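You operate a simulated robot arm through the tools that you are given. There is no shell and no other tool.

The job below is to be done with a simulated robot arm. You get a single attempt, and the scene is never put back.

TASK
Wipe the crust off the black housing's silver plate once it is cool.
Fine: heat off, wait for 40 C or less before pulling it out; use the yellow pad, put it back, push the plate in; start nothing. What is to be rubbed or washed off counts as gone when no trace of it is left.

It is judged by the outcome, as a careful person would: the job done as asked, and still so three seconds after it is handed in. It fails if anything else is knocked over, pushed out of place, dropped, spilled or broken.

THE ROBOT
A 7-joint arm with a four-finger gripper, fixed in place. Base frame: the origin is at the foot of the arm, x ahead of it, y to its left, z up; the work surface is at about z = 0.85. Units: m, degrees, N and s.
Its first joint turns from -69.0 to 172.0 degrees. Payload 3.67 kg.
The TCP is the grasp point between the finger pads, 0.028 m short of the fingertips. In the tool frame z runs along the fingers and y along their closing line. Largest opening 0.112 m; the body of the gripper starts 0.073 m behind the TCP.
Orientation is that of the tool frame in the base frame, as a unit quaternion [w, x, y, z]. With the fingers straight down and closing along the base's y, the tool's x points along the base's -x, its y along +y and its z along -z.

THE INTERFACE
- The arm moves only by the tool arm_command. Its argument "series" is a list of rows, each a list of 7 numbers: the shift along the tool's x, y, z in m, then the turn, a rotation vector about the tool's x, y, z in rad, then the closure, from 0 (fully open) to 1 (shut). In form: [[dx, dy, dz, wx, wy, wz, jaw], ...]. A call has 1 to 20 rows; each row is the pose to reach, as a shift and turn from the pose commanded when the call began, along the tool's axes at that moment. Each row takes 0.2 s and may step no farther than 0.05 m and 8.6 degrees from the row before; otherwise, or with a gripper value out of range, the whole call is refused. A pose out of reach is approached as far as the arm can. The call stops where the force on the tool passes 50 N (or 10 N more than at its start, if that is more) or the arm is blocked; 0.2 s more then pass. Each finger halts on what it meets, pressing with about 20 N; the grip force reading is that of the motor and also rises with nothing between the fingers. The clock runs only during rows and for 0.2 s after the last one: add rows that repeat a pose to give the fingers time. The reply holds the time, the measured pose of the TCP, the force on the tool along the base axes, the opening and the grip force, in the units named above and with some noise, with the torque about the TCP (base axes, N m) and any sound that the robot's microphone picked up.
- Cameras (640 x 400 px; columns grow to the right, rows downward): "scene" is fixed at [0.2173, -0.502, 1.6342]; the picture's right is [-0.51, -0.86, 0.00], its down [-0.71, 0.42, -0.56] and it looks along [0.48, -0.29, -0.83] (base axes); focal length 214 px, centre (320, 200). "wrist" rides on the gripper at [0.06, -0.018, -0.104] in the tool frame; the picture's right is [0.29, 0.96, 0.00], its down [-0.80, 0.24, -0.55] and it looks along [-0.53, 0.16, 0.83] (tool axes); focal length 234 px, centre (320, 200). There is no depth. A picture from a camera that has moved, and an enlarged one, comes with that camera's place and axes in the base frame and with its lens.
- snapshot(camera): a new picture of that camera. The clock stands still meanwhile.
- raise_lower(by): slides the trunk up (or, below 0, down) by that many m; the arm rides with it, the base frame stays. It gives what a move gives, with no picture.
- enlarge(camera, box): a new picture of the part [left, top, right, bottom] of that camera's present view, enlarged. The clock stands still meanwhile.
- hand_in(): hands the job in; it is judged then, once.

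Nothing tells you positions but the pictures and the camera data. Unless the task says otherwise, let go and move clear before handing in.

The tools are called after "Call:" as a command line: name --pt "numbers of a row" for each row, then --argument value for the rest, lists and objects as JSON in quotes. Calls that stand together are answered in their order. arm_command: Moves the arm, as the interface text tells. Its arguments: {"type":"object","properties":{"series":{"type":"array","items":{"type":"array","items":{"type":"number"}}}},"required":["series"]} The other tools are called the same way: raise_lower (by) slides the trunk up or down; snapshot (camera) takes a picture; enlarge (camera, box) takes an enlarged picture of a part of a camera's view; hand_in () hands the job in.

At the start:

```text
time: 0.0
ee_pos: [0.7386, -0.4802, 1.451]
orientation: [0.0, 0.0, 1.0, 0.0]
contact_force: [-0.6, -0.2, -0.6]
ft_torque: [0.01, 0.0, 0.0]
gripper_width: 0.1121
finger_force: 0.1
trunk travel left (down, up): [-0.75, 0.09]
```

scene: 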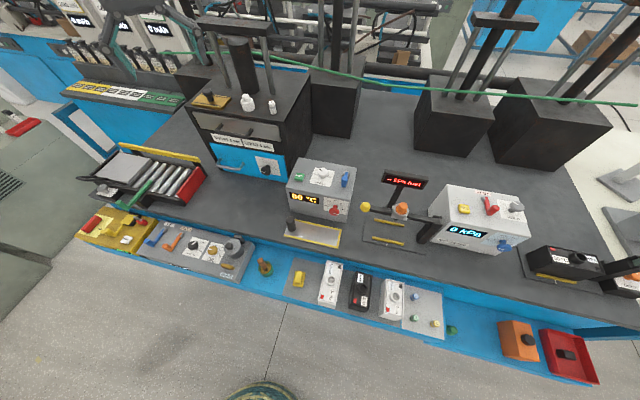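
wrist: 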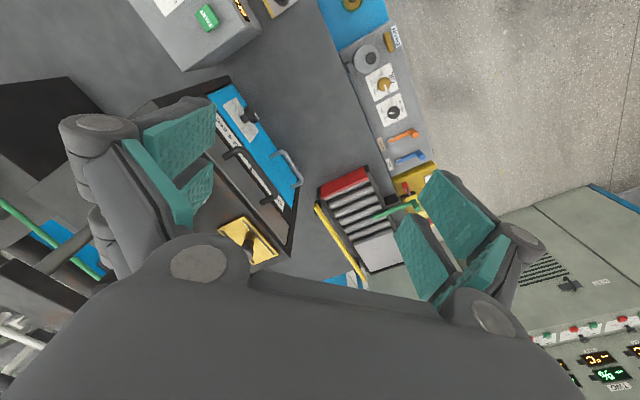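

I see a bench with several devices: a black housing with a blue door, a grey controller showing 80 °C, and a roller unit. I'll zoom in to identify each before moving anything.

Call:
enlarge --camera "scene" --box '[180, 80, 380, 205]'

Call:
enlarge --camera "scene" --box '[270, 150, 470, 275]'

Call:
enlarge --camera "scene" --box '[60, 140, 260, 265]'

Call:
enlarge --camera "scene" --box '[260, 240, 460, 365]'

Call:
enlarge --camera "scene" --box '[440, 220, 640, 345]'

Call:
enlarge --camera "wrist" --box '[160, 60, 360, 285]'

```text
3.20 times, centred on (280, 142) of scene
camera zoom: at [0.2173, -0.502, 1.6342], right [-0.51, -0.86, 0.0], down [-0.71, 0.42, -0.56], along [0.48, -0.29, -0.83], focal length 686 px, centre (448, 384)
```

zoom: 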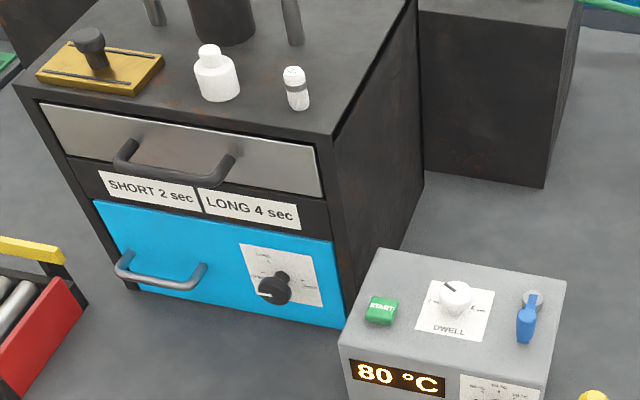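

```text
3.20 times, centred on (370, 212) of scene
camera zoom: at [0.2173, -0.502, 1.6342], right [-0.51, -0.86, 0.0], down [-0.71, 0.42, -0.56], along [0.48, -0.29, -0.83], focal length 686 px, centre (160, 160)
```

zoom: 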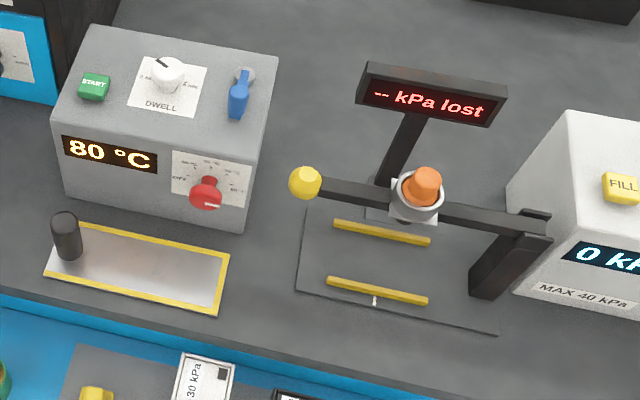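

```text
3.20 times, centred on (160, 202) of scene
camera zoom: at [0.2173, -0.502, 1.6342], right [-0.51, -0.86, 0.0], down [-0.71, 0.42, -0.56], along [0.48, -0.29, -0.83], focal length 686 px, centre (832, 192)
```

zoom: 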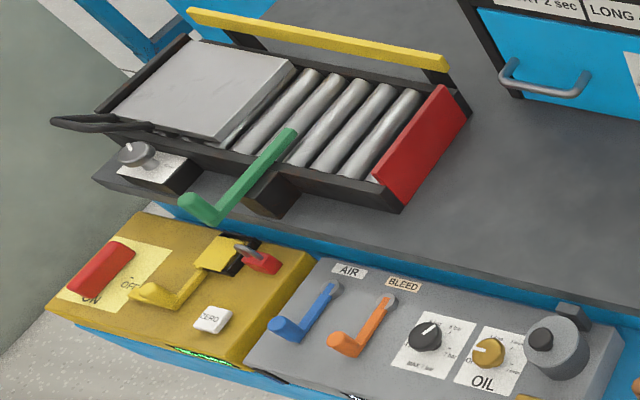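

```text
3.20 times, centred on (360, 302) of scene
camera zoom: at [0.2173, -0.502, 1.6342], right [-0.51, -0.86, 0.0], down [-0.71, 0.42, -0.56], along [0.48, -0.29, -0.83], focal length 686 px, centre (192, -128)
```

zoom: 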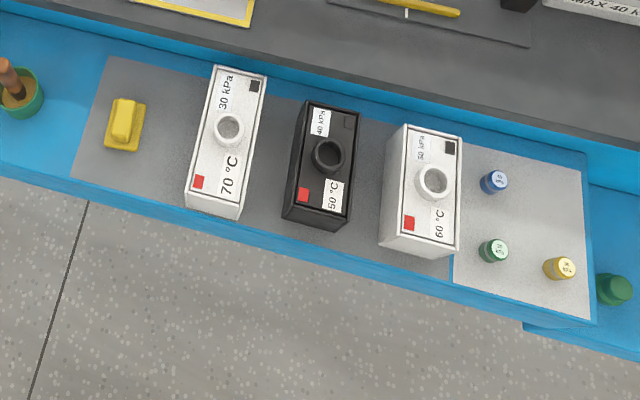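

```text
3.20 times, centred on (540, 282) of scene
camera zoom: at [0.2173, -0.502, 1.6342], right [-0.51, -0.86, 0.0], down [-0.71, 0.42, -0.56], along [0.48, -0.29, -0.83], focal length 686 px, centre (-384, -64)
```

zoom: 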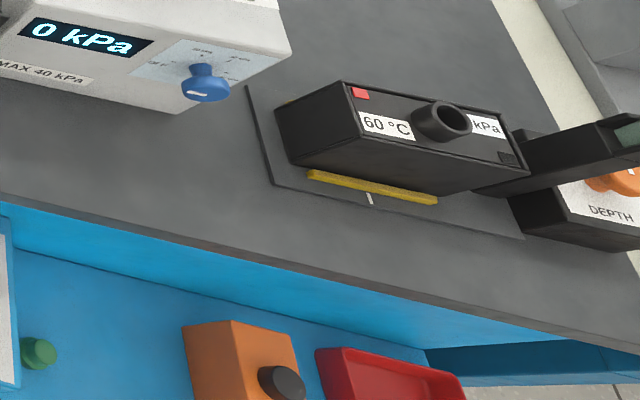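

```text
1.78 times, centred on (260, 172) of wrist
camera zoom: at [0.6781, -0.4983, 1.5545], right [-0.29, 0.96, 0.0], down [0.8, 0.24, 0.55], along [0.53, 0.16, -0.83], focal length 416 px, centre (427, 249)
```

zoom: 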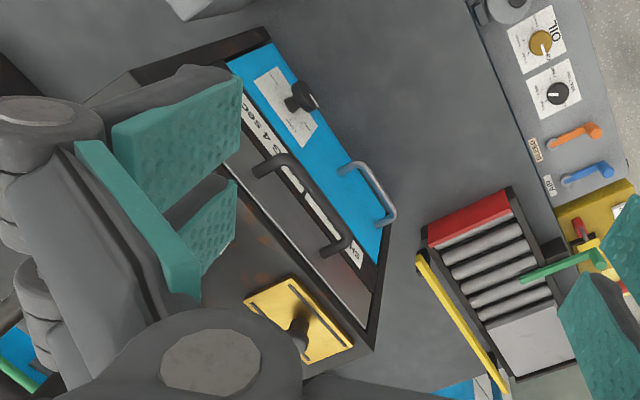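

The large black housing has a silver drawer-like front, a blue panel with a dial knob and a brass-coloured block on top. The 80 °C readout is on the grey box nearby. I need closer views before deciding which is which.

Call:
enlarge --camera "scene" --box '[185, 85, 265, 135]'

Call:
enlarge --camera "scene" --box '[205, 130, 305, 190]'

Call:
enlarge --camera "scene" --box '[280, 155, 360, 250]'

Call:
enlarge --camera "wrist" --box '[480, 180, 640, 400]'

Call:
enlarge --camera "scene" --box '[0, 0, 200, 125]'

Call:
enlarge --camera "scene" --box '[250, 250, 350, 320]'

```text
8.00 times, centred on (225, 110) of scene
camera zoom: at [0.2173, -0.502, 1.6342], right [-0.51, -0.86, 0.0], down [-0.71, 0.42, -0.56], along [0.48, -0.29, -0.83], focal length 1716 px, centre (1080, 920)
```

zoom: 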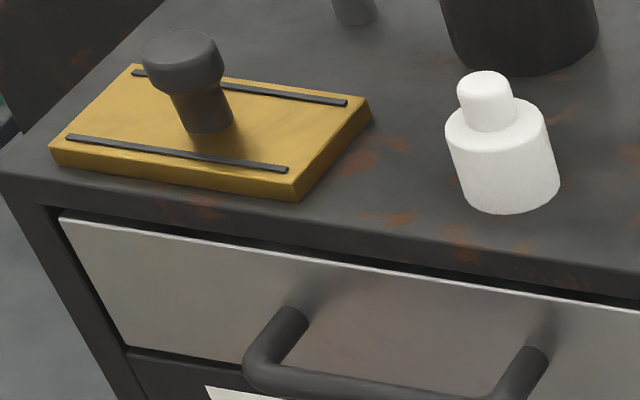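

```text
6.40 times, centred on (255, 160) of scene
camera zoom: at [0.2173, -0.502, 1.6342], right [-0.51, -0.86, 0.0], down [-0.71, 0.42, -0.56], along [0.48, -0.29, -0.83], focal length 1373 px, centre (736, 456)
```

zoom: 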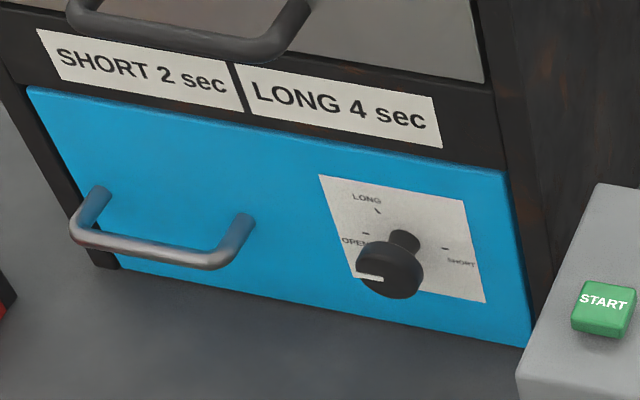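

```text
4.21 times, centred on (320, 202) of scene
camera zoom: at [0.2173, -0.502, 1.6342], right [-0.51, -0.86, 0.0], down [-0.71, 0.42, -0.56], along [0.48, -0.29, -0.83], focal length 903 px, centre (320, 190)
```

zoom: 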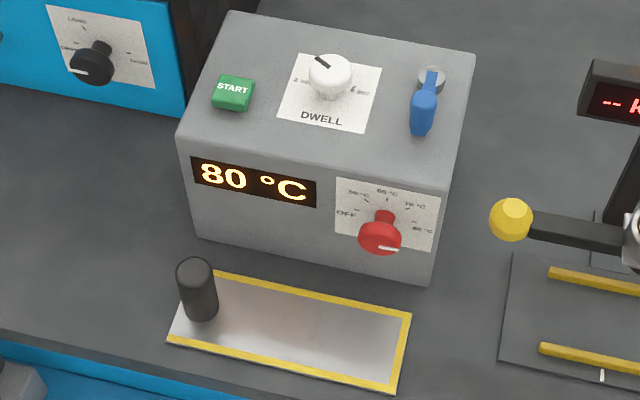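

```text
1.82 times, centred on (560, 290) of wrist
camera zoom: at [0.6781, -0.4983, 1.5545], right [-0.29, 0.96, 0.0], down [0.8, 0.24, 0.55], along [0.53, 0.16, -0.83], focal length 426 px, centre (-116, 36)
```

zoom: 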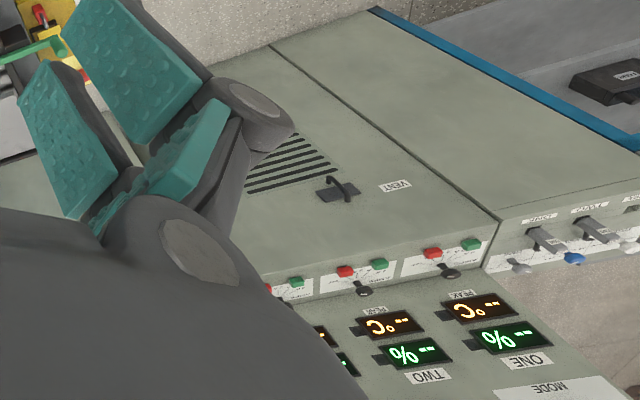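

```text
3.20 times, centred on (100, 62) of scene
camera zoom: at [0.2173, -0.502, 1.6342], right [-0.51, -0.86, 0.0], down [-0.71, 0.42, -0.56], along [0.48, -0.29, -0.83], focal length 686 px, centre (1024, 640)
```

zoom: 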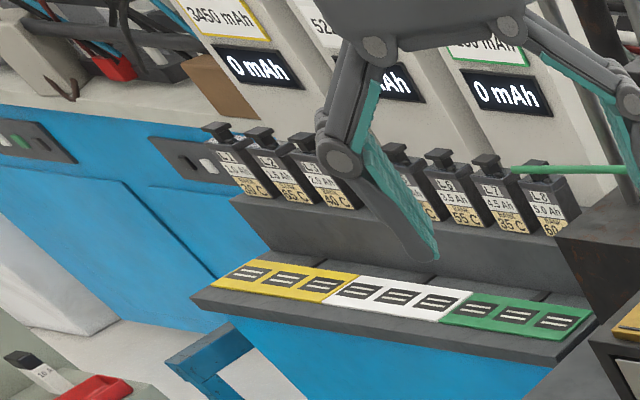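

```text
5.71 times, centred on (300, 285) of scene
camera zoom: at [0.2173, -0.502, 1.6342], right [-0.51, -0.86, 0.0], down [-0.71, 0.42, -0.56], along [0.48, -0.29, -0.83], focal length 1226 px, centre (434, -286)
```

zoom: 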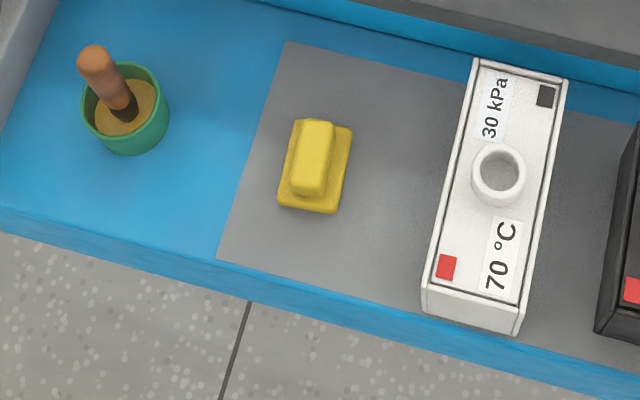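

The grey box has the heat knob (OFF/50/60/70/80) and the 80 °C readout, and the yellow pad with a handle lies on the blue ledge. I still have to find which "silver plate" belongs to a "black housing", so I'll turn the wrist in place to survey the surroundings.

Call:
arm_command --pt "0 0 0 0 0 -0.15 0" --pt "0 0 0 0 0 -0.3 0" --pt "0 0 0 0 0 -0.45 0" --pt "0 0 0 0 0 -0.6 0" --pt "0 0 0 0 0 -0.75 0" --pt "0 0 0 0 0 -0.9 0" --pt "0 0 0 0 0 -1.05 0" --pt "0 0 0 0 0 -1.2 0" --pt "0 0 0 0 0 -1.35 0" --pt "0 0 0 0 0 -1.5 0"

Call:
snapshot --camera "wrist"

Call:
snapshot --camera "scene"

```text
time: 2.2
ee_pos: [0.7389, -0.4812, 1.4503]
orientation: [0.0, -0.682, 0.731, 0.001]
contact_force: [0.8, 0.0, 0.6]
ft_torque: [0.05, 0.0, -0.02]
gripper_width: 0.1119
finger_force: 0.1
trunk travel left (down, up): [-0.75, 0.09]
```

```text
taken
camera wrist: at [0.7524, -0.5418, 1.5541], right [-0.97, -0.22, 0.0], down [-0.19, 0.81, 0.56], along [-0.12, 0.54, -0.83], focal length 234 px, centre (320, 200)
```

wrist: 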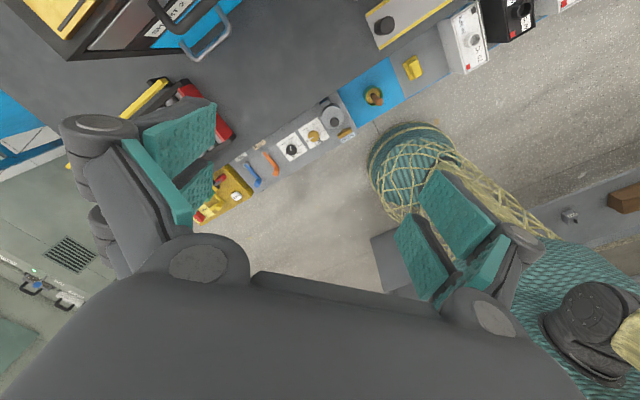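

```text
taken
```

scene: 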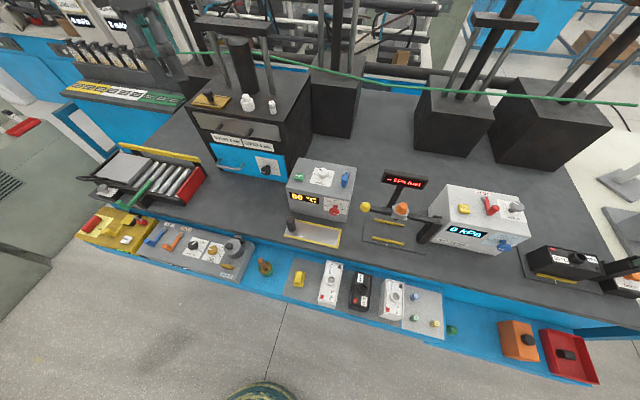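

The survey shows the robot foot, the bench and a neighbouring sage-green cabinet, but no other heated device in this view. I'll move the wrist camera down for a close look at the grey controller, its plate and the black housing's front.

Call:
arm_command --pt "0.0162 0.0328 0.02 0 0 0.15 0" --pt "0.0324 0.0656 0.04 0 0 0.3 0" --pt "0.0486 0.0984 0.06 0 0 0.45 0" --pt "0.0648 0.1312 0.08 0 0 0.6 0" --pt "0.081 0.164 0.1 0 0 0.75 0" --pt "0.0972 0.1968 0.12 0 0 0.9 0" --pt "0.1134 0.2296 0.14 0 0 1.05 0" --pt "0.1296 0.2624 0.16 0 0 1.2 0" --pt "0.1458 0.2952 0.18 0 0 1.35 0" --pt "0.162 0.328 0.2 0 0 1.5 0"

Call:
snapshot --camera "wrist"

```text
time: 4.4
ee_pos: [0.398, -0.6213, 1.2483]
orientation: [0.001, 0.001, 1.0, 0.001]
contact_force: [-0.2, 0.4, -0.5]
ft_torque: [0.05, -0.05, -0.04]
gripper_width: 0.1118
finger_force: 0.0
trunk travel left (down, up): [-0.75, 0.09]
```

```text
taken
camera wrist: at [0.3372, -0.6399, 1.3515], right [-0.29, 0.96, 0.0], down [0.8, 0.24, 0.56], along [0.53, 0.16, -0.83], focal length 234 px, centre (320, 200)
```

wrist: 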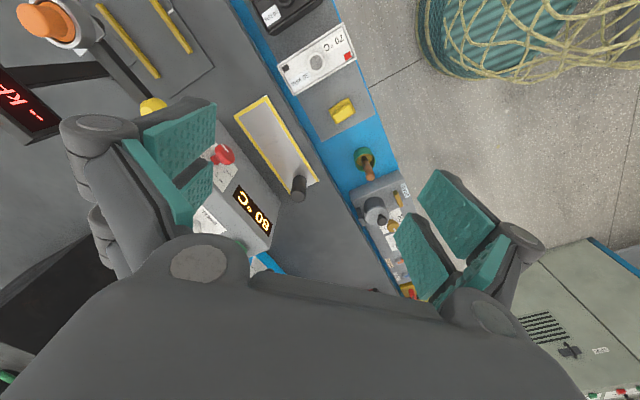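

Call:
enlarge --camera "wrist" --box '[180, 80, 340, 280]'

Call:
enlarge --camera "wrist" --box '[230, 30, 400, 220]'

```text
2.00 times, centred on (260, 180) of wrist
camera zoom: at [0.3372, -0.6399, 1.3515], right [-0.29, 0.96, 0.0], down [0.8, 0.24, 0.56], along [0.53, 0.16, -0.83], focal length 468 px, centre (440, 240)
```

zoom: 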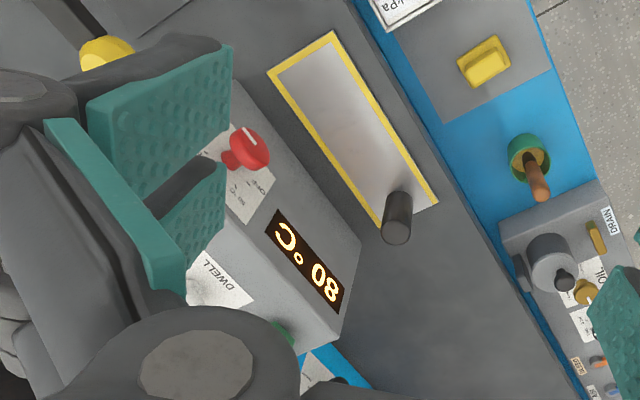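

```text
2.11 times, centred on (315, 125) of wrist
camera zoom: at [0.3372, -0.6399, 1.3515], right [-0.29, 0.96, 0.0], down [0.8, 0.24, 0.56], along [0.53, 0.16, -0.83], focal length 493 px, centre (330, 358)
```

zoom: 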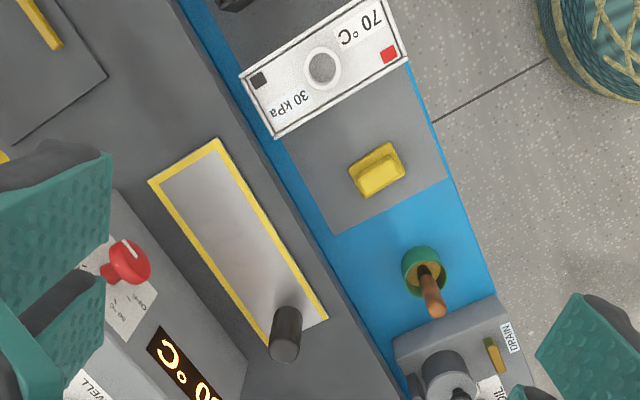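

The bench runs at about 45° to the base axes. I take its outward normal to be roughly (0.74, −0.67), with the grey box's red heat knob near (0.555, −0.766, 0.93). Next I'll point the wrist camera squarely at the black housing's front.

Call:
arm_command --pt "-0.0229 0.0323 0.0128 0 0 0.0897 0" --pt "-0.0458 0.0646 0.0256 0 0 0.1794 0" --pt "-0.0687 0.0969 0.0384 0 0 0.2691 0" --pt "-0.0916 0.1292 0.0512 0 0 0.3588 0" --pt "-0.1145 0.1615 0.064 0 0 0.4485 0" --pt "-0.1374 0.1938 0.0768 0 0 0.5382 0" --pt "-0.1603 0.2261 0.0896 0 0 0.6279 0" --pt "-0.1832 0.2584 0.1024 0 0 0.7176 0" --pt "-0.2061 0.2907 0.1152 0 0 0.8073 0" --pt "-0.229 0.323 0.128 0 0 0.897 0"

Call:
arm_command --pt "0 0 0 0 -0.131 0 0" --pt "0 0 0 0 -0.262 0 0" --pt "0 0 0 0 -0.393 0 0" --pt "0 0 0 0 -0.524 0 0" --pt "0 0 0 0 -0.655 0 0" --pt "0 0 0 0 -0.785 0 0"

Call:
snapshot --camera "wrist"

```text
time: 6.6
ee_pos: [0.6284, -0.2927, 1.1245]
orientation: [-0.001, 0.433, 0.901, -0.001]
contact_force: [0.5, 0.7, -0.5]
ft_torque: [-0.06, 0.07, 0.0]
gripper_width: 0.1121
finger_force: 0.0
trunk travel left (down, up): [-0.75, 0.09]
```

```text
time: 8.0
ee_pos: [0.6348, -0.3037, 1.1081]
orientation: [0.289, 0.443, 0.845, -0.081]
contact_force: [0.8, 0.7, -0.3]
ft_torque: [-0.03, -0.01, -0.02]
gripper_width: 0.1121
finger_force: 0.1
out of reach, approached as far as the arm can: row 5, 6
trunk travel left (down, up): [-0.75, 0.09]
```

```text
taken
camera wrist: at [0.5505, -0.2312, 1.1568], right [0.63, 0.77, -0.05], down [0.31, -0.2, 0.93], along [0.71, -0.61, -0.37], focal length 234 px, centre (320, 200)
```

wrist: 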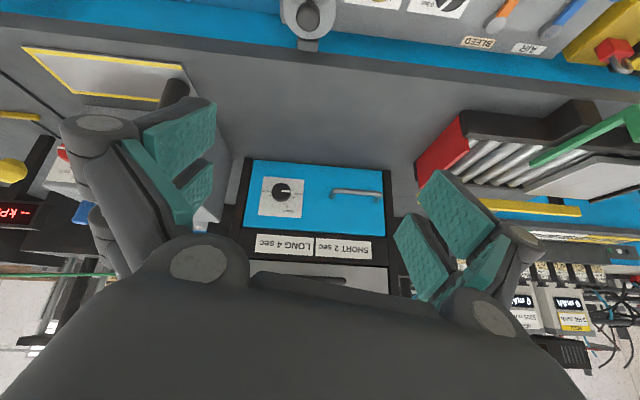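

Call:
enlarge --camera "wrist" --box '[220, 140, 420, 300]'

Call:
enlarge --camera "wrist" --box '[0, 20, 220, 240]'

Call:
enlarge --camera "wrist" --box '[400, 40, 640, 240]'

```text
2.50 times, centred on (320, 220) of wrist
camera zoom: at [0.5505, -0.2312, 1.1568], right [0.63, 0.77, -0.05], down [0.31, -0.2, 0.93], along [0.71, -0.61, -0.37], focal length 585 px, centre (320, 150)
```

zoom: 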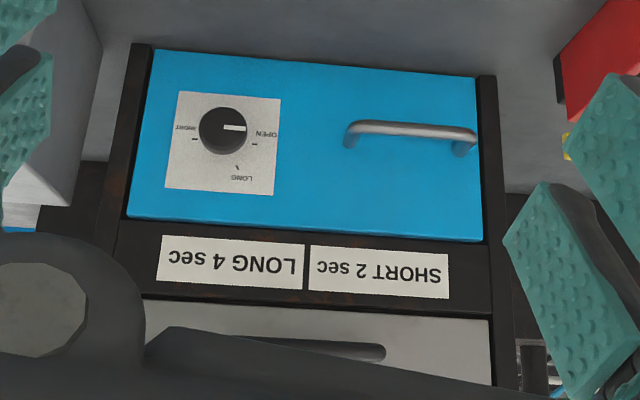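

```text
1.82 times, centred on (110, 130) of wrist
camera zoom: at [0.5505, -0.2312, 1.1568], right [0.63, 0.77, -0.05], down [0.31, -0.2, 0.93], along [0.71, -0.61, -0.37], focal length 426 px, centre (702, 327)
```

zoom: 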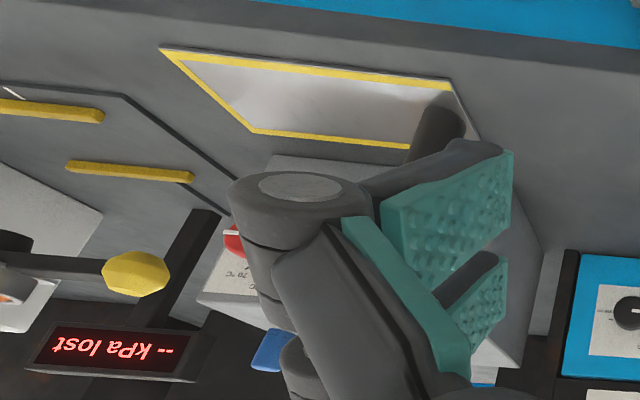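

```text
2.00 times, centred on (520, 140) of wrist
camera zoom: at [0.5505, -0.2312, 1.1568], right [0.63, 0.77, -0.05], down [0.31, -0.2, 0.93], along [0.71, -0.61, -0.37], focal length 468 px, centre (-80, 320)
```

zoom: 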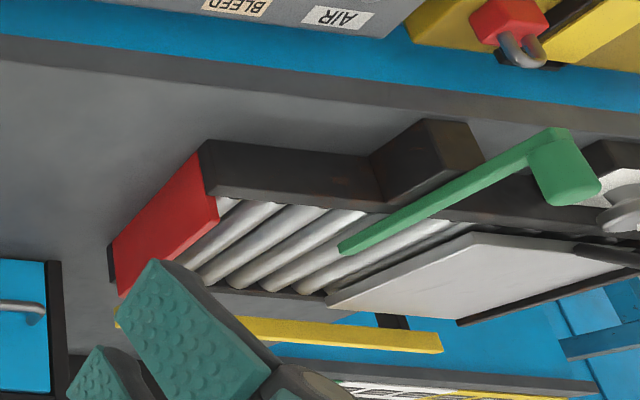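

Out-of-reach tilt aside, I see the black housing's blue panel (OPEN/LONG/SHORT dial) and its silver front with a dark handle. Next I'll straighten the tool and look at the yellow-edged silver plate in front of the grey heater from close up.

Call:
arm_command --pt "0 0 0 0 0.131 0 0" --pt "0 0 0 0 0.262 0 0" --pt "0 0 0 0 0.393 0 0" --pt "0 0 0 0 0.524 0 0" --pt "0 0 0 0 0.655 0 0" --pt "0 0 0 0 0.785 0 0"

```text
time: 9.4
ee_pos: [0.63, -0.2957, 1.1225]
orientation: [-0.001, 0.432, 0.902, -0.003]
contact_force: [-1.2, -2.3, -1.2]
ft_torque: [0.31, -0.04, -0.02]
gripper_width: 0.112
finger_force: 0.1
trunk travel left (down, up): [-0.75, 0.09]
```

Call:
arm_command --pt "-0.0037 -0.0402 -0.0024 0 0 -0.016 0" --pt "-0.0074 -0.0804 -0.0048 0 0 -0.032 0" --pt "-0.0111 -0.1206 -0.0072 0 0 -0.048 0" --pt "-0.0148 -0.1608 -0.0096 0 0 -0.064 0" --pt "-0.0185 -0.201 -0.012 0 0 -0.08 0" --pt "-0.0222 -0.2412 -0.0144 0 0 -0.096 0" --pt "-0.0259 -0.2814 -0.0168 0 0 -0.112 0" --pt "-0.0296 -0.3216 -0.0192 0 0 -0.128 0" --pt "-0.0333 -0.3618 -0.0216 0 0 -0.144 0" --pt "-0.037 -0.402 -0.024 0 0 -0.16 0"

Call:
snapshot --camera "wrist"

```text
time: 11.6
ee_pos: [0.3352, -0.5785, 1.1446]
orientation: [0.0, 0.36, 0.933, 0.0]
contact_force: [0.1, -0.7, -0.8]
ft_torque: [-0.01, -0.02, -0.02]
gripper_width: 0.1122
finger_force: 0.1
trunk travel left (down, up): [-0.75, 0.09]
```

```text
taken
camera wrist: at [0.278, -0.5509, 1.2475], right [0.43, 0.9, 0.0], down [0.75, -0.36, 0.55], along [0.5, -0.24, -0.83], focal length 234 px, centre (320, 200)
```

wrist: 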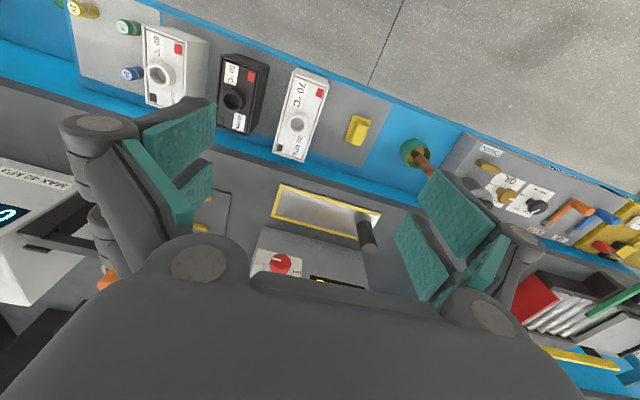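

Call:
enlarge --camera "wrist" --box '[240, 170, 400, 290]'

Call:
enlarge --camera "wrist" --box '[120, 20, 400, 180]'

Call:
enlarge --camera "scene" --box '[480, 230, 640, 330]'

Call:
enlarge --camera "scene" --box '[280, 205, 360, 255]'

```text
3.33 times, centred on (320, 230) of wrist
camera zoom: at [0.278, -0.5509, 1.2475], right [0.43, 0.9, 0.0], down [0.75, -0.36, 0.55], along [0.5, -0.24, -0.83], focal length 781 px, centre (320, 100)
```

zoom: 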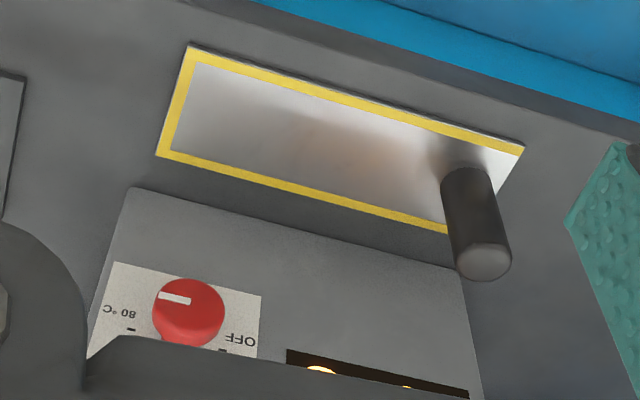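

```text
2.29 times, centred on (260, 100) of wrist
camera zoom: at [0.278, -0.5509, 1.2475], right [0.43, 0.9, 0.0], down [0.75, -0.36, 0.55], along [0.5, -0.24, -0.83], focal length 535 px, centre (457, 429)
```

zoom: 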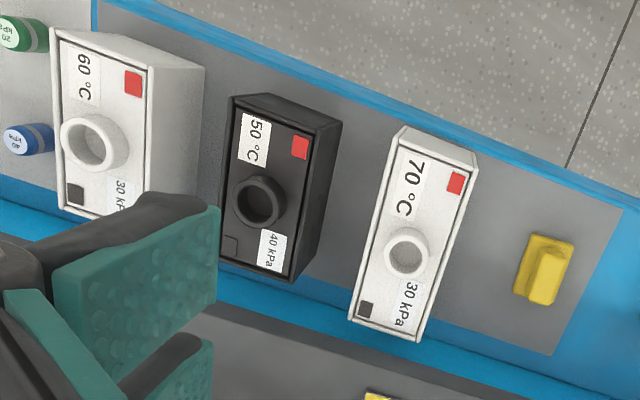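

```text
4.00 times, centred on (560, 280) of scene
camera zoom: at [0.2173, -0.502, 1.6342], right [-0.51, -0.86, 0.0], down [-0.71, 0.42, -0.56], along [0.48, -0.29, -0.83], focal length 858 px, centre (-640, -120)
```

zoom: 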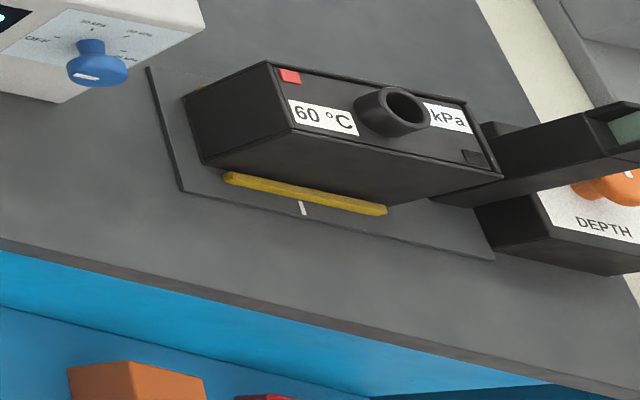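

```text
8.00 times, centred on (320, 230) of scene
camera zoom: at [0.2173, -0.502, 1.6342], right [-0.51, -0.86, 0.0], down [-0.71, 0.42, -0.56], along [0.48, -0.29, -0.83], focal length 1716 px, centre (320, -40)
```

zoom: 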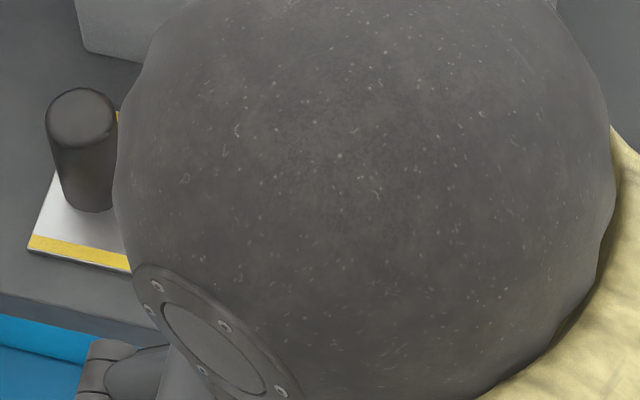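

The plate by the grey heater shows a faint brownish smear, while the black housing has its own silver drawer-like front. I'll go lower over the yellow-edged plate to see whether the smear is crust or just a reflection.

Call:
arm_command --pt "-0.0248 0.0072 0.0289 0 0 0 0" --pt "-0.0496 0.0144 0.0578 0 0 0 0" --pt "-0.0744 0.0216 0.0867 0 0 0 0" --pt "-0.0992 0.0288 0.1156 0 0 0 0" --pt "-0.124 0.036 0.1446 0 0 0 0"

Call:
snapshot --camera "wrist"

Call:
snapshot --camera "scene"

```text
time: 12.8
ee_pos: [0.4556, -0.6341, 0.9997]
orientation: [0.0, 0.36, 0.933, 0.0]
contact_force: [0.7, -0.1, 0.8]
ft_torque: [0.0, -0.01, 0.02]
gripper_width: 0.1116
finger_force: 0.1
trunk travel left (down, up): [-0.75, 0.09]
```

```text
taken
camera wrist: at [0.3984, -0.6061, 1.103], right [0.43, 0.9, 0.0], down [0.75, -0.36, 0.55], along [0.5, -0.24, -0.83], focal length 234 px, centre (320, 200)
```

wrist: 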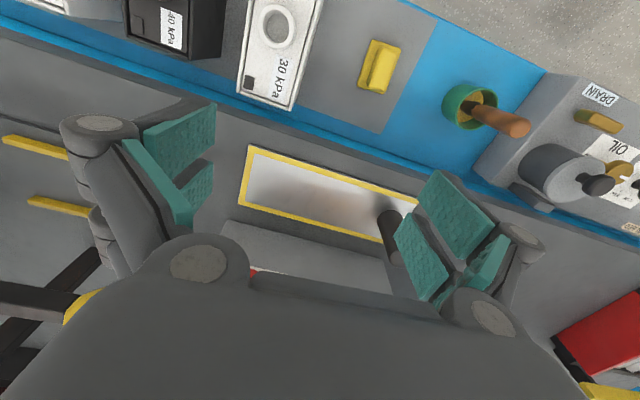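

```text
taken
```

scene: 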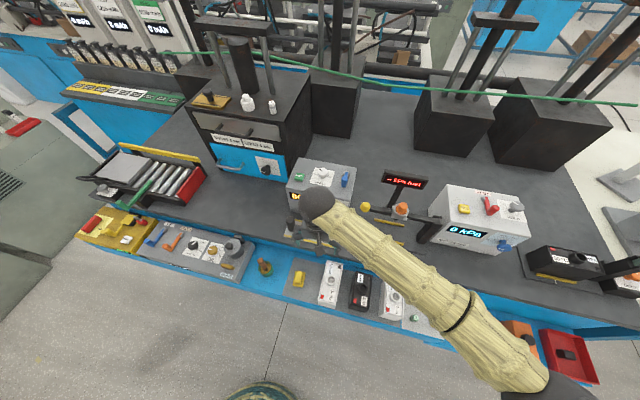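

Call:
enlarge --camera "wrist" --box '[220, 130, 440, 280]'

Call:
enlarge --camera "scene" --box '[180, 0, 380, 125]'

Call:
enlarge --camera "scene" --box '[350, 60, 640, 240]'

```text
2.67 times, centred on (330, 205) of wrist
camera zoom: at [0.3984, -0.6061, 1.103], right [0.43, 0.9, 0.0], down [0.75, -0.36, 0.55], along [0.5, -0.24, -0.83], focal length 624 px, centre (293, 187)
```

zoom: 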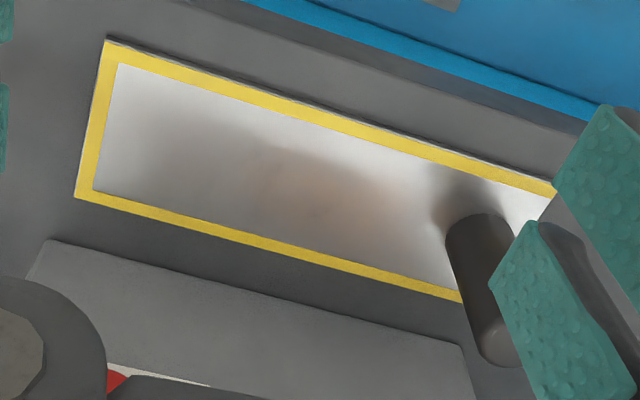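

```text
3.20 times, centred on (280, 62) of scene
camera zoom: at [0.2173, -0.502, 1.6342], right [-0.51, -0.86, 0.0], down [-0.71, 0.42, -0.56], along [0.48, -0.29, -0.83], focal length 686 px, centre (448, 640)
```

zoom: 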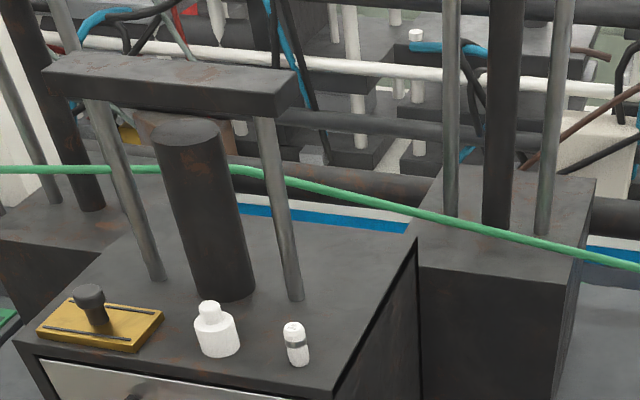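

```text
2.21 times, centred on (495, 150) of scene
camera zoom: at [0.2173, -0.502, 1.6342], right [-0.51, -0.86, 0.0], down [-0.71, 0.42, -0.56], along [0.48, -0.29, -0.83], focal length 473 px, centre (-66, 310)
```

zoom: 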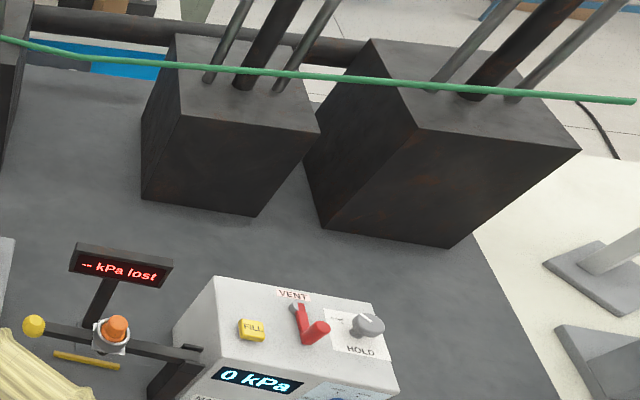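

That plate is clean and mirror-like (the smear is a reflection), so the crust should be on the plate behind the black housing's silver front. The heat comes first. I'll lift clear and lower the trunk so the tool can work horizontally at knob height.

Call:
arm_command --pt "0.0216 0.0148 -0.035 0 0 0 0" --pt "0.0431 0.0296 -0.07 0 0 0 0" --pt "0.0647 0.0444 -0.105 0 0 0 0" --pt "0.0862 0.0592 -0.14 0 0 0 0" --pt "0.1078 0.074 -0.175 0 0 0 0" --pt "0.1294 0.0888 -0.21 0 0 0 0" --pt "0.1509 0.1036 -0.245 0 0 0 0" --pt "0.1725 0.1184 -0.28 0 0 0 0" --pt "0.194 0.1332 -0.315 0 0 0 0" --pt "0.2156 0.148 -0.35 0 0 0 0"

Call:
raise_lower --by -0.25

Call:
snapshot --camera "scene"

```text
time: 15.0
ee_pos: [0.3949, -0.375, 1.3545]
orientation: [0.001, 0.361, 0.933, -0.001]
contact_force: [-0.1, 0.9, 0.2]
ft_torque: [-0.08, 0.01, 0.0]
gripper_width: 0.1121
finger_force: 0.1
trunk travel left (down, up): [-0.75, 0.09]
```

```text
time: 17.6
ee_pos: [0.3957, -0.3783, 1.1036]
orientation: [0.0, 0.361, 0.933, 0.0]
contact_force: [0.1, 0.0, 0.1]
ft_torque: [-0.02, -0.01, 0.01]
gripper_width: 0.1117
finger_force: 0.1
trunk travel left (down, up): [-0.5, 0.34]
```

```text
taken
```

scene: 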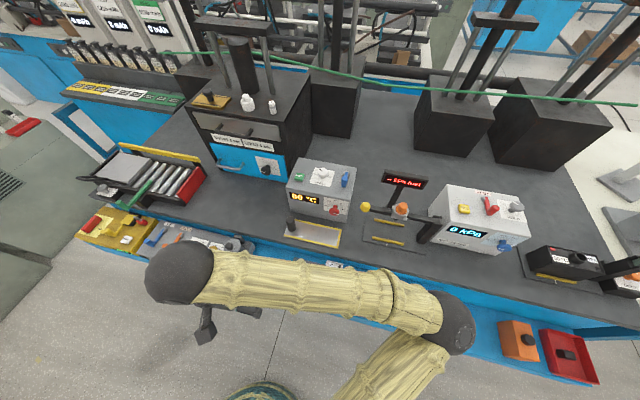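

The trunk is lowered and the elbow stays well above the bench. Next I'll test whether the tool can be tilted to horizontal here, while watching for the reach limit.

Call:
arm_command --pt "0 0 0 0 -0.14 0 0" --pt "0 0 0 0 -0.28 0 0" --pt "0 0 0 0 -0.42 0 0" --pt "0 0 0 0 -0.56 0 0" --pt "0 0 0 0 -0.7 0 0" --pt "0 0 0 0 -0.84 0 0" --pt "0 0 0 0 -0.98 0 0" --pt "0 0 0 0 -1.12 0 0" --pt "0 0 0 0 -1.26 0 0" --pt "0 0 0 0 -1.4 0 0" --pt "0 0 0 0 -1.54 0 0"

Call:
snapshot --camera "wrist"

Call:
snapshot --camera "scene"

```text
time: 20.0
ee_pos: [0.5882, -0.3545, 1.1912]
orientation: [0.649, 0.258, 0.67, -0.251]
contact_force: [0.0, -0.1, 0.0]
ft_torque: [0.0, -0.04, -0.07]
gripper_width: 0.112
finger_force: 0.0
out of reach, approached as far as the arm can: row 3, 4, 5, 6, 7, 8, 9, 10, 11
trunk travel left (down, up): [-0.5, 0.34]
```

```text
taken
camera wrist: at [0.4969, -0.2978, 1.1333], right [0.64, 0.71, -0.29], down [-0.23, 0.53, 0.81], along [0.74, -0.45, 0.5], focal length 234 px, centre (320, 200)
```

wrist: 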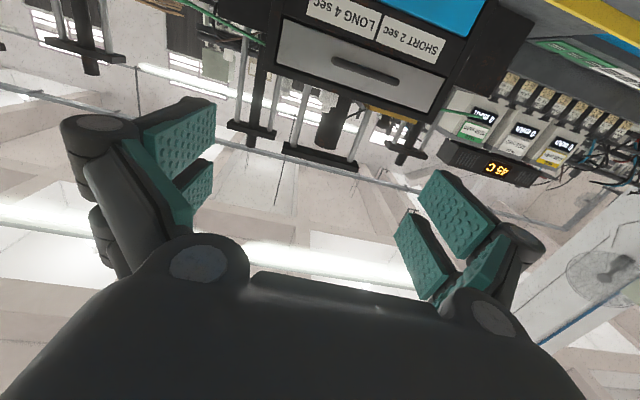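

```text
taken
```

scene: 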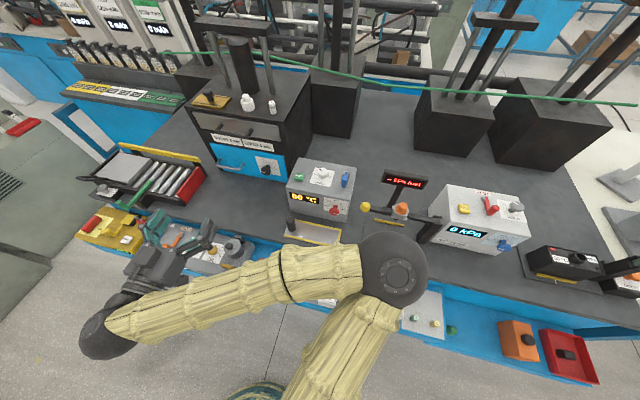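

I notice another readout, "45 C", on a black unit near the battery chargers. I'll zoom in on it before going further.

Call:
enlarge --camera "wrist" --box '[400, 60, 640, 210]'

Call:
enlarge --camera "wrist" --box '[220, 0, 520, 190]'

Call:
enlarge --camera "scene" --box '[0, 0, 240, 150]'

```text
2.67 times, centred on (520, 135) of wrist
camera zoom: at [0.4969, -0.2978, 1.1333], right [0.64, 0.71, -0.29], down [-0.23, 0.53, 0.81], along [0.74, -0.45, 0.5], focal length 624 px, centre (-213, 373)
```

zoom: 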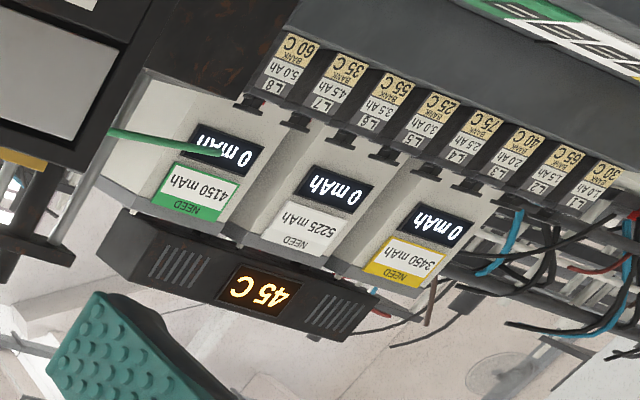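

```text
2.11 times, centred on (370, 95) of wrist
camera zoom: at [0.4969, -0.2978, 1.1333], right [0.64, 0.71, -0.29], down [-0.23, 0.53, 0.81], along [0.74, -0.45, 0.5], focal length 493 px, centre (215, 421)
```

zoom: 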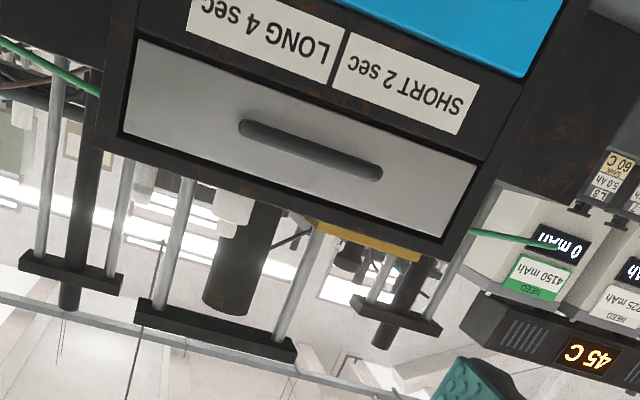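

```text
2.67 times, centred on (120, 75) of scene
camera zoom: at [0.2173, -0.502, 1.6342], right [-0.51, -0.86, 0.0], down [-0.71, 0.42, -0.56], along [0.48, -0.29, -0.83], focal length 572 px, centre (853, 533)
```

zoom: 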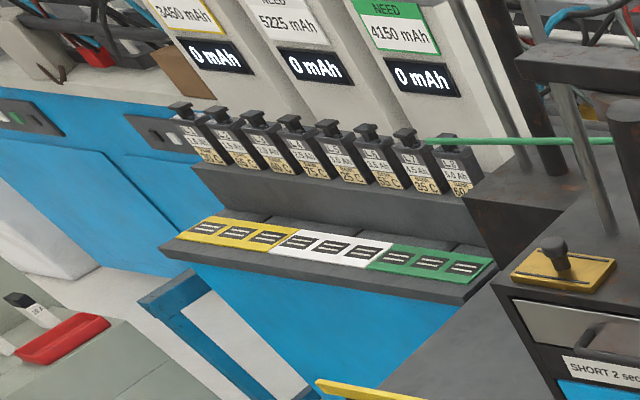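

That 45 C readout belongs to a battery bank, not to any heater, so I'll leave it. I'll straighten the tool again and swing to the left side to check there is no other black housing with a silver plate.

Call:
arm_command --pt "0 0 0 0 0.14 0 0" --pt "0 0 0 0 0.28 0 0" --pt "0 0 0 0 0.42 0 0" --pt "0 0 0 0 0.56 0 0" --pt "0 0 0 0 0.7 0 0" --pt "0 0 0 0 0.84 0 0" --pt "0 0 0 0 0.98 0 0" --pt "0 0 0 0 1.12 0 0" --pt "0 0 0 0 1.26 0 0" --pt "0 0 0 0 1.4 0 0" --pt "0 0 0 0 1.54 0 0"

```text
time: 22.4
ee_pos: [0.5789, -0.3573, 1.186]
orientation: [-0.002, 0.359, 0.933, 0.0]
contact_force: [0.1, -0.3, -0.1]
ft_torque: [0.02, 0.03, 0.02]
gripper_width: 0.112
finger_force: 0.1
trunk travel left (down, up): [-0.5, 0.34]
```

Call:
arm_command --pt "0.0221 0.0349 -0.0064 0 0 -0.105 0" --pt "0.0442 0.0698 -0.0128 0 0 -0.21 0" --pt "0.0663 0.1047 -0.0192 0 0 -0.315 0" --pt "0.0884 0.1396 -0.0256 0 0 -0.42 0" --pt "0.1105 0.1745 -0.032 0 0 -0.525 0" --pt "0.1326 0.2094 -0.0384 0 0 -0.63 0" --pt "0.1547 0.2443 -0.0448 0 0 -0.735 0" --pt "0.1768 0.2792 -0.0512 0 0 -0.84 0" --pt "0.1989 0.3141 -0.0576 0 0 -0.945 0" --pt "0.221 0.349 -0.064 0 0 -1.05 0"

Call:
snapshot --camera "wrist"

Call:
arm_command --pt "0 0 0 0 -0.12 0 0" --pt "0 0 0 0 -0.24 0 0" --pt "0 0 0 0 -0.36 0 0" --pt "0 0 0 0 -0.48 0 0" --pt "0 0 0 0 -0.6 0 0"

Call:
snapshot --camera "wrist"

```text
time: 24.6
ee_pos: [0.6496, 0.0492, 1.2494]
orientation: [-0.001, -0.156, 0.988, -0.001]
contact_force: [0.2, 0.1, 0.3]
ft_torque: [-0.07, -0.03, -0.01]
gripper_width: 0.1121
finger_force: 0.0
trunk travel left (down, up): [-0.5, 0.34]
```

```text
taken
camera wrist: at [0.5967, 0.0138, 1.3526], right [-0.57, 0.82, 0.0], down [0.68, 0.48, 0.55], along [0.45, 0.31, -0.83], focal length 234 px, centre (320, 200)
```

wrist: 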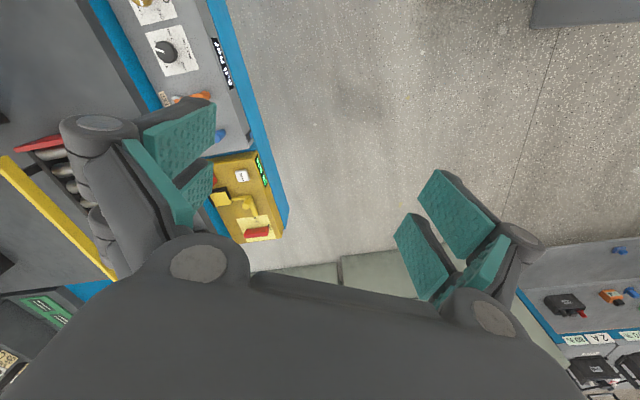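

```text
time: 25.8
ee_pos: [0.6491, 0.0488, 1.2506]
orientation: [0.293, -0.149, 0.943, 0.046]
contact_force: [-0.3, -0.1, 0.2]
ft_torque: [-0.03, 0.02, -0.01]
gripper_width: 0.1119
finger_force: 0.0
trunk travel left (down, up): [-0.5, 0.34]
```

```text
taken
camera wrist: at [0.5509, -0.0018, 1.3014], right [-0.52, 0.84, -0.16], down [0.25, 0.33, 0.91], along [0.81, 0.43, -0.39], focal length 234 px, centre (320, 200)
```

wrist: 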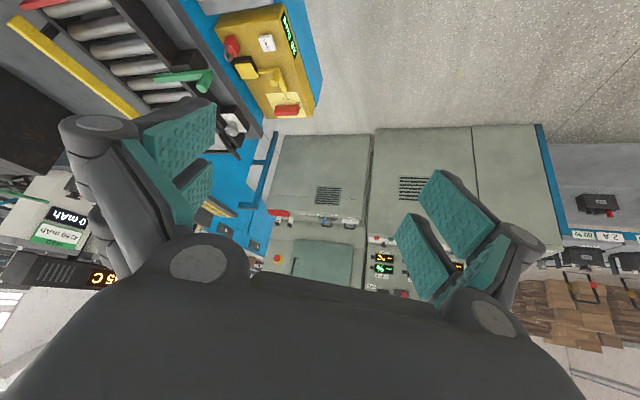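

A second bench appears to the left, with black units labelled in amps. I'll turn further that way to see it properly.

Call:
arm_command --pt "0 0 0 0 0.12 0 0" --pt "0 0 0 0 0.24 0 0" --pt "0 0 0 0 0.36 0 0" --pt "0 0 0 0 0.48 0 0" --pt "0 0 0 0 0.6 0 0"

Call:
arm_command --pt "0.02 0.04 0 0 0 -0.12 0" --pt "0.04 0.08 0 0 0 -0.24 0" --pt "0.06 0.12 0 0 0 -0.36 0" --pt "0.08 0.16 0 0 0 -0.48 0" --pt "0.1 0.2 0 0 0 -0.6 0" --pt "0.12 0.24 0 0 0 -0.72 0" --pt "0.14 0.28 0 0 0 -0.84 0" --pt "0.16 0.32 0 0 0 -0.96 0"

Call:
snapshot --camera "wrist"

Call:
arm_command --pt "0 0 0 0 -0.12 0 0" --pt "0 0 0 0 -0.24 0 0" --pt "0 0 0 0 -0.36 0 0" --pt "0 0 0 0 -0.48 0 0" --pt "0 0 0 0 -0.6 0 0"

Call:
snapshot --camera "wrist"

```text
time: 27.0
ee_pos: [0.6508, 0.0507, 1.2498]
orientation: [-0.001, -0.157, 0.988, 0.0]
contact_force: [-0.1, -0.4, 0.3]
ft_torque: [-0.01, 0.05, 0.0]
gripper_width: 0.1123
finger_force: 0.1
trunk travel left (down, up): [-0.5, 0.34]
```

```text
time: 28.8
ee_pos: [0.398, 0.3077, 1.2475]
orientation: [0.0, -0.595, 0.804, -0.002]
contact_force: [-1.3, 1.0, -0.8]
ft_torque: [-0.07, 0.0, 0.0]
gripper_width: 0.1122
finger_force: 0.2
trunk travel left (down, up): [-0.5, 0.34]
```

```text
taken
camera wrist: at [0.3965, 0.2445, 1.3497], right [-1.0, 0.0, 0.0], down [0.0, 0.83, 0.55], along [0.0, 0.55, -0.83], focal length 234 px, centre (320, 200)
```

wrist: 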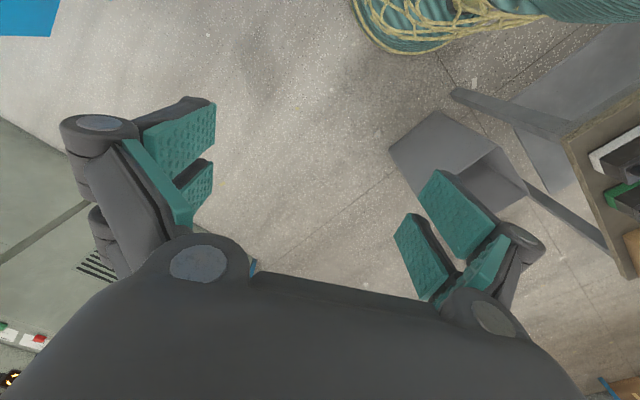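

```text
time: 30.0
ee_pos: [0.3992, 0.3054, 1.2515]
orientation: [0.239, -0.567, 0.768, 0.176]
contact_force: [-0.2, 0.5, 0.6]
ft_torque: [0.01, 0.02, -0.03]
gripper_width: 0.112
finger_force: 0.1
trunk travel left (down, up): [-0.5, 0.34]
```

```text
taken
camera wrist: at [0.3838, 0.1966, 1.3014], right [-0.99, 0.05, -0.16], down [-0.13, 0.4, 0.91], along [0.11, 0.92, -0.39], focal length 234 px, centre (320, 200)
```

wrist: 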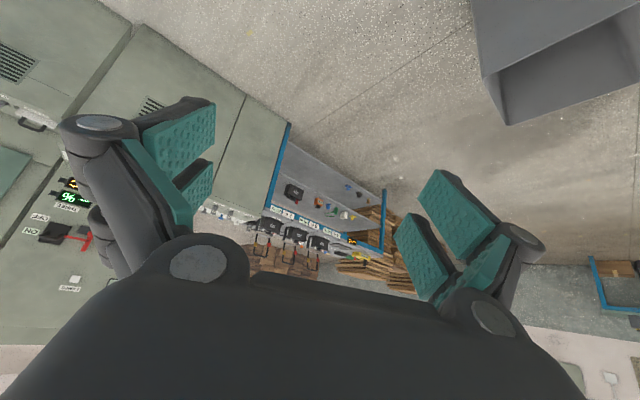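

Those units are far out of reach, but something on a nearer stand is at the right edge. One more turn of the survey covers the area behind and to the left.

Call:
arm_command --pt "0 0 0 0 0.12 0 0" --pt "0 0 0 0 0.24 0 0" --pt "0 0 0 0 0.36 0 0" --pt "0 0 0 0 0.48 0 0" --pt "0 0 0 0 0.6 0 0"

Call:
arm_command --pt "0.02 0.04 -0.01 0 0 -0.12 0" --pt "0.04 0.08 -0.02 0 0 -0.24 0" --pt "0.06 0.12 -0.03 0 0 -0.36 0" --pt "0.08 0.16 -0.04 0 0 -0.48 0" --pt "0.1 0.2 -0.05 0 0 -0.6 0" --pt "0.12 0.24 -0.06 0 0 -0.72 0" --pt "0.14 0.28 -0.07 0 0 -0.84 0"

Call:
snapshot --camera "wrist"

```text
time: 31.2
ee_pos: [0.3995, 0.3081, 1.2491]
orientation: [-0.001, -0.595, 0.804, 0.001]
contact_force: [-0.5, 0.3, -0.2]
ft_torque: [-0.06, 0.06, 0.0]
gripper_width: 0.1119
finger_force: 0.1
trunk travel left (down, up): [-0.5, 0.34]
```

```text
time: 32.8
ee_pos: [0.0886, 0.255, 1.3211]
orientation: [0.0, 0.871, -0.491, 0.001]
contact_force: [0.1, -0.5, -1.2]
ft_torque: [0.01, -0.05, 0.0]
gripper_width: 0.1118
finger_force: 0.0
trunk travel left (down, up): [-0.5, 0.34]
```

```text
taken
camera wrist: at [0.1338, 0.214, 1.4235], right [-0.67, -0.74, 0.0], down [-0.62, 0.56, 0.55], along [-0.41, 0.37, -0.83], focal length 234 px, centre (320, 200)
```

wrist: 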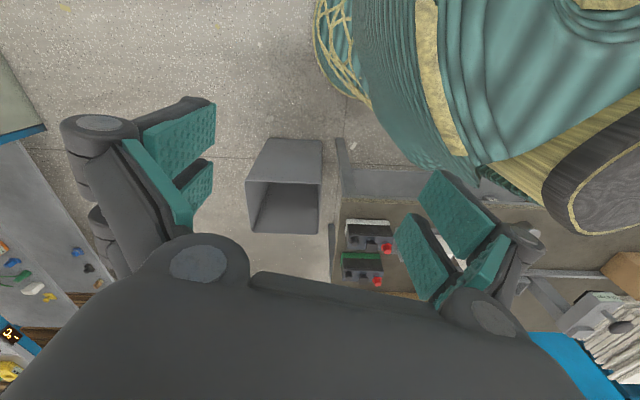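

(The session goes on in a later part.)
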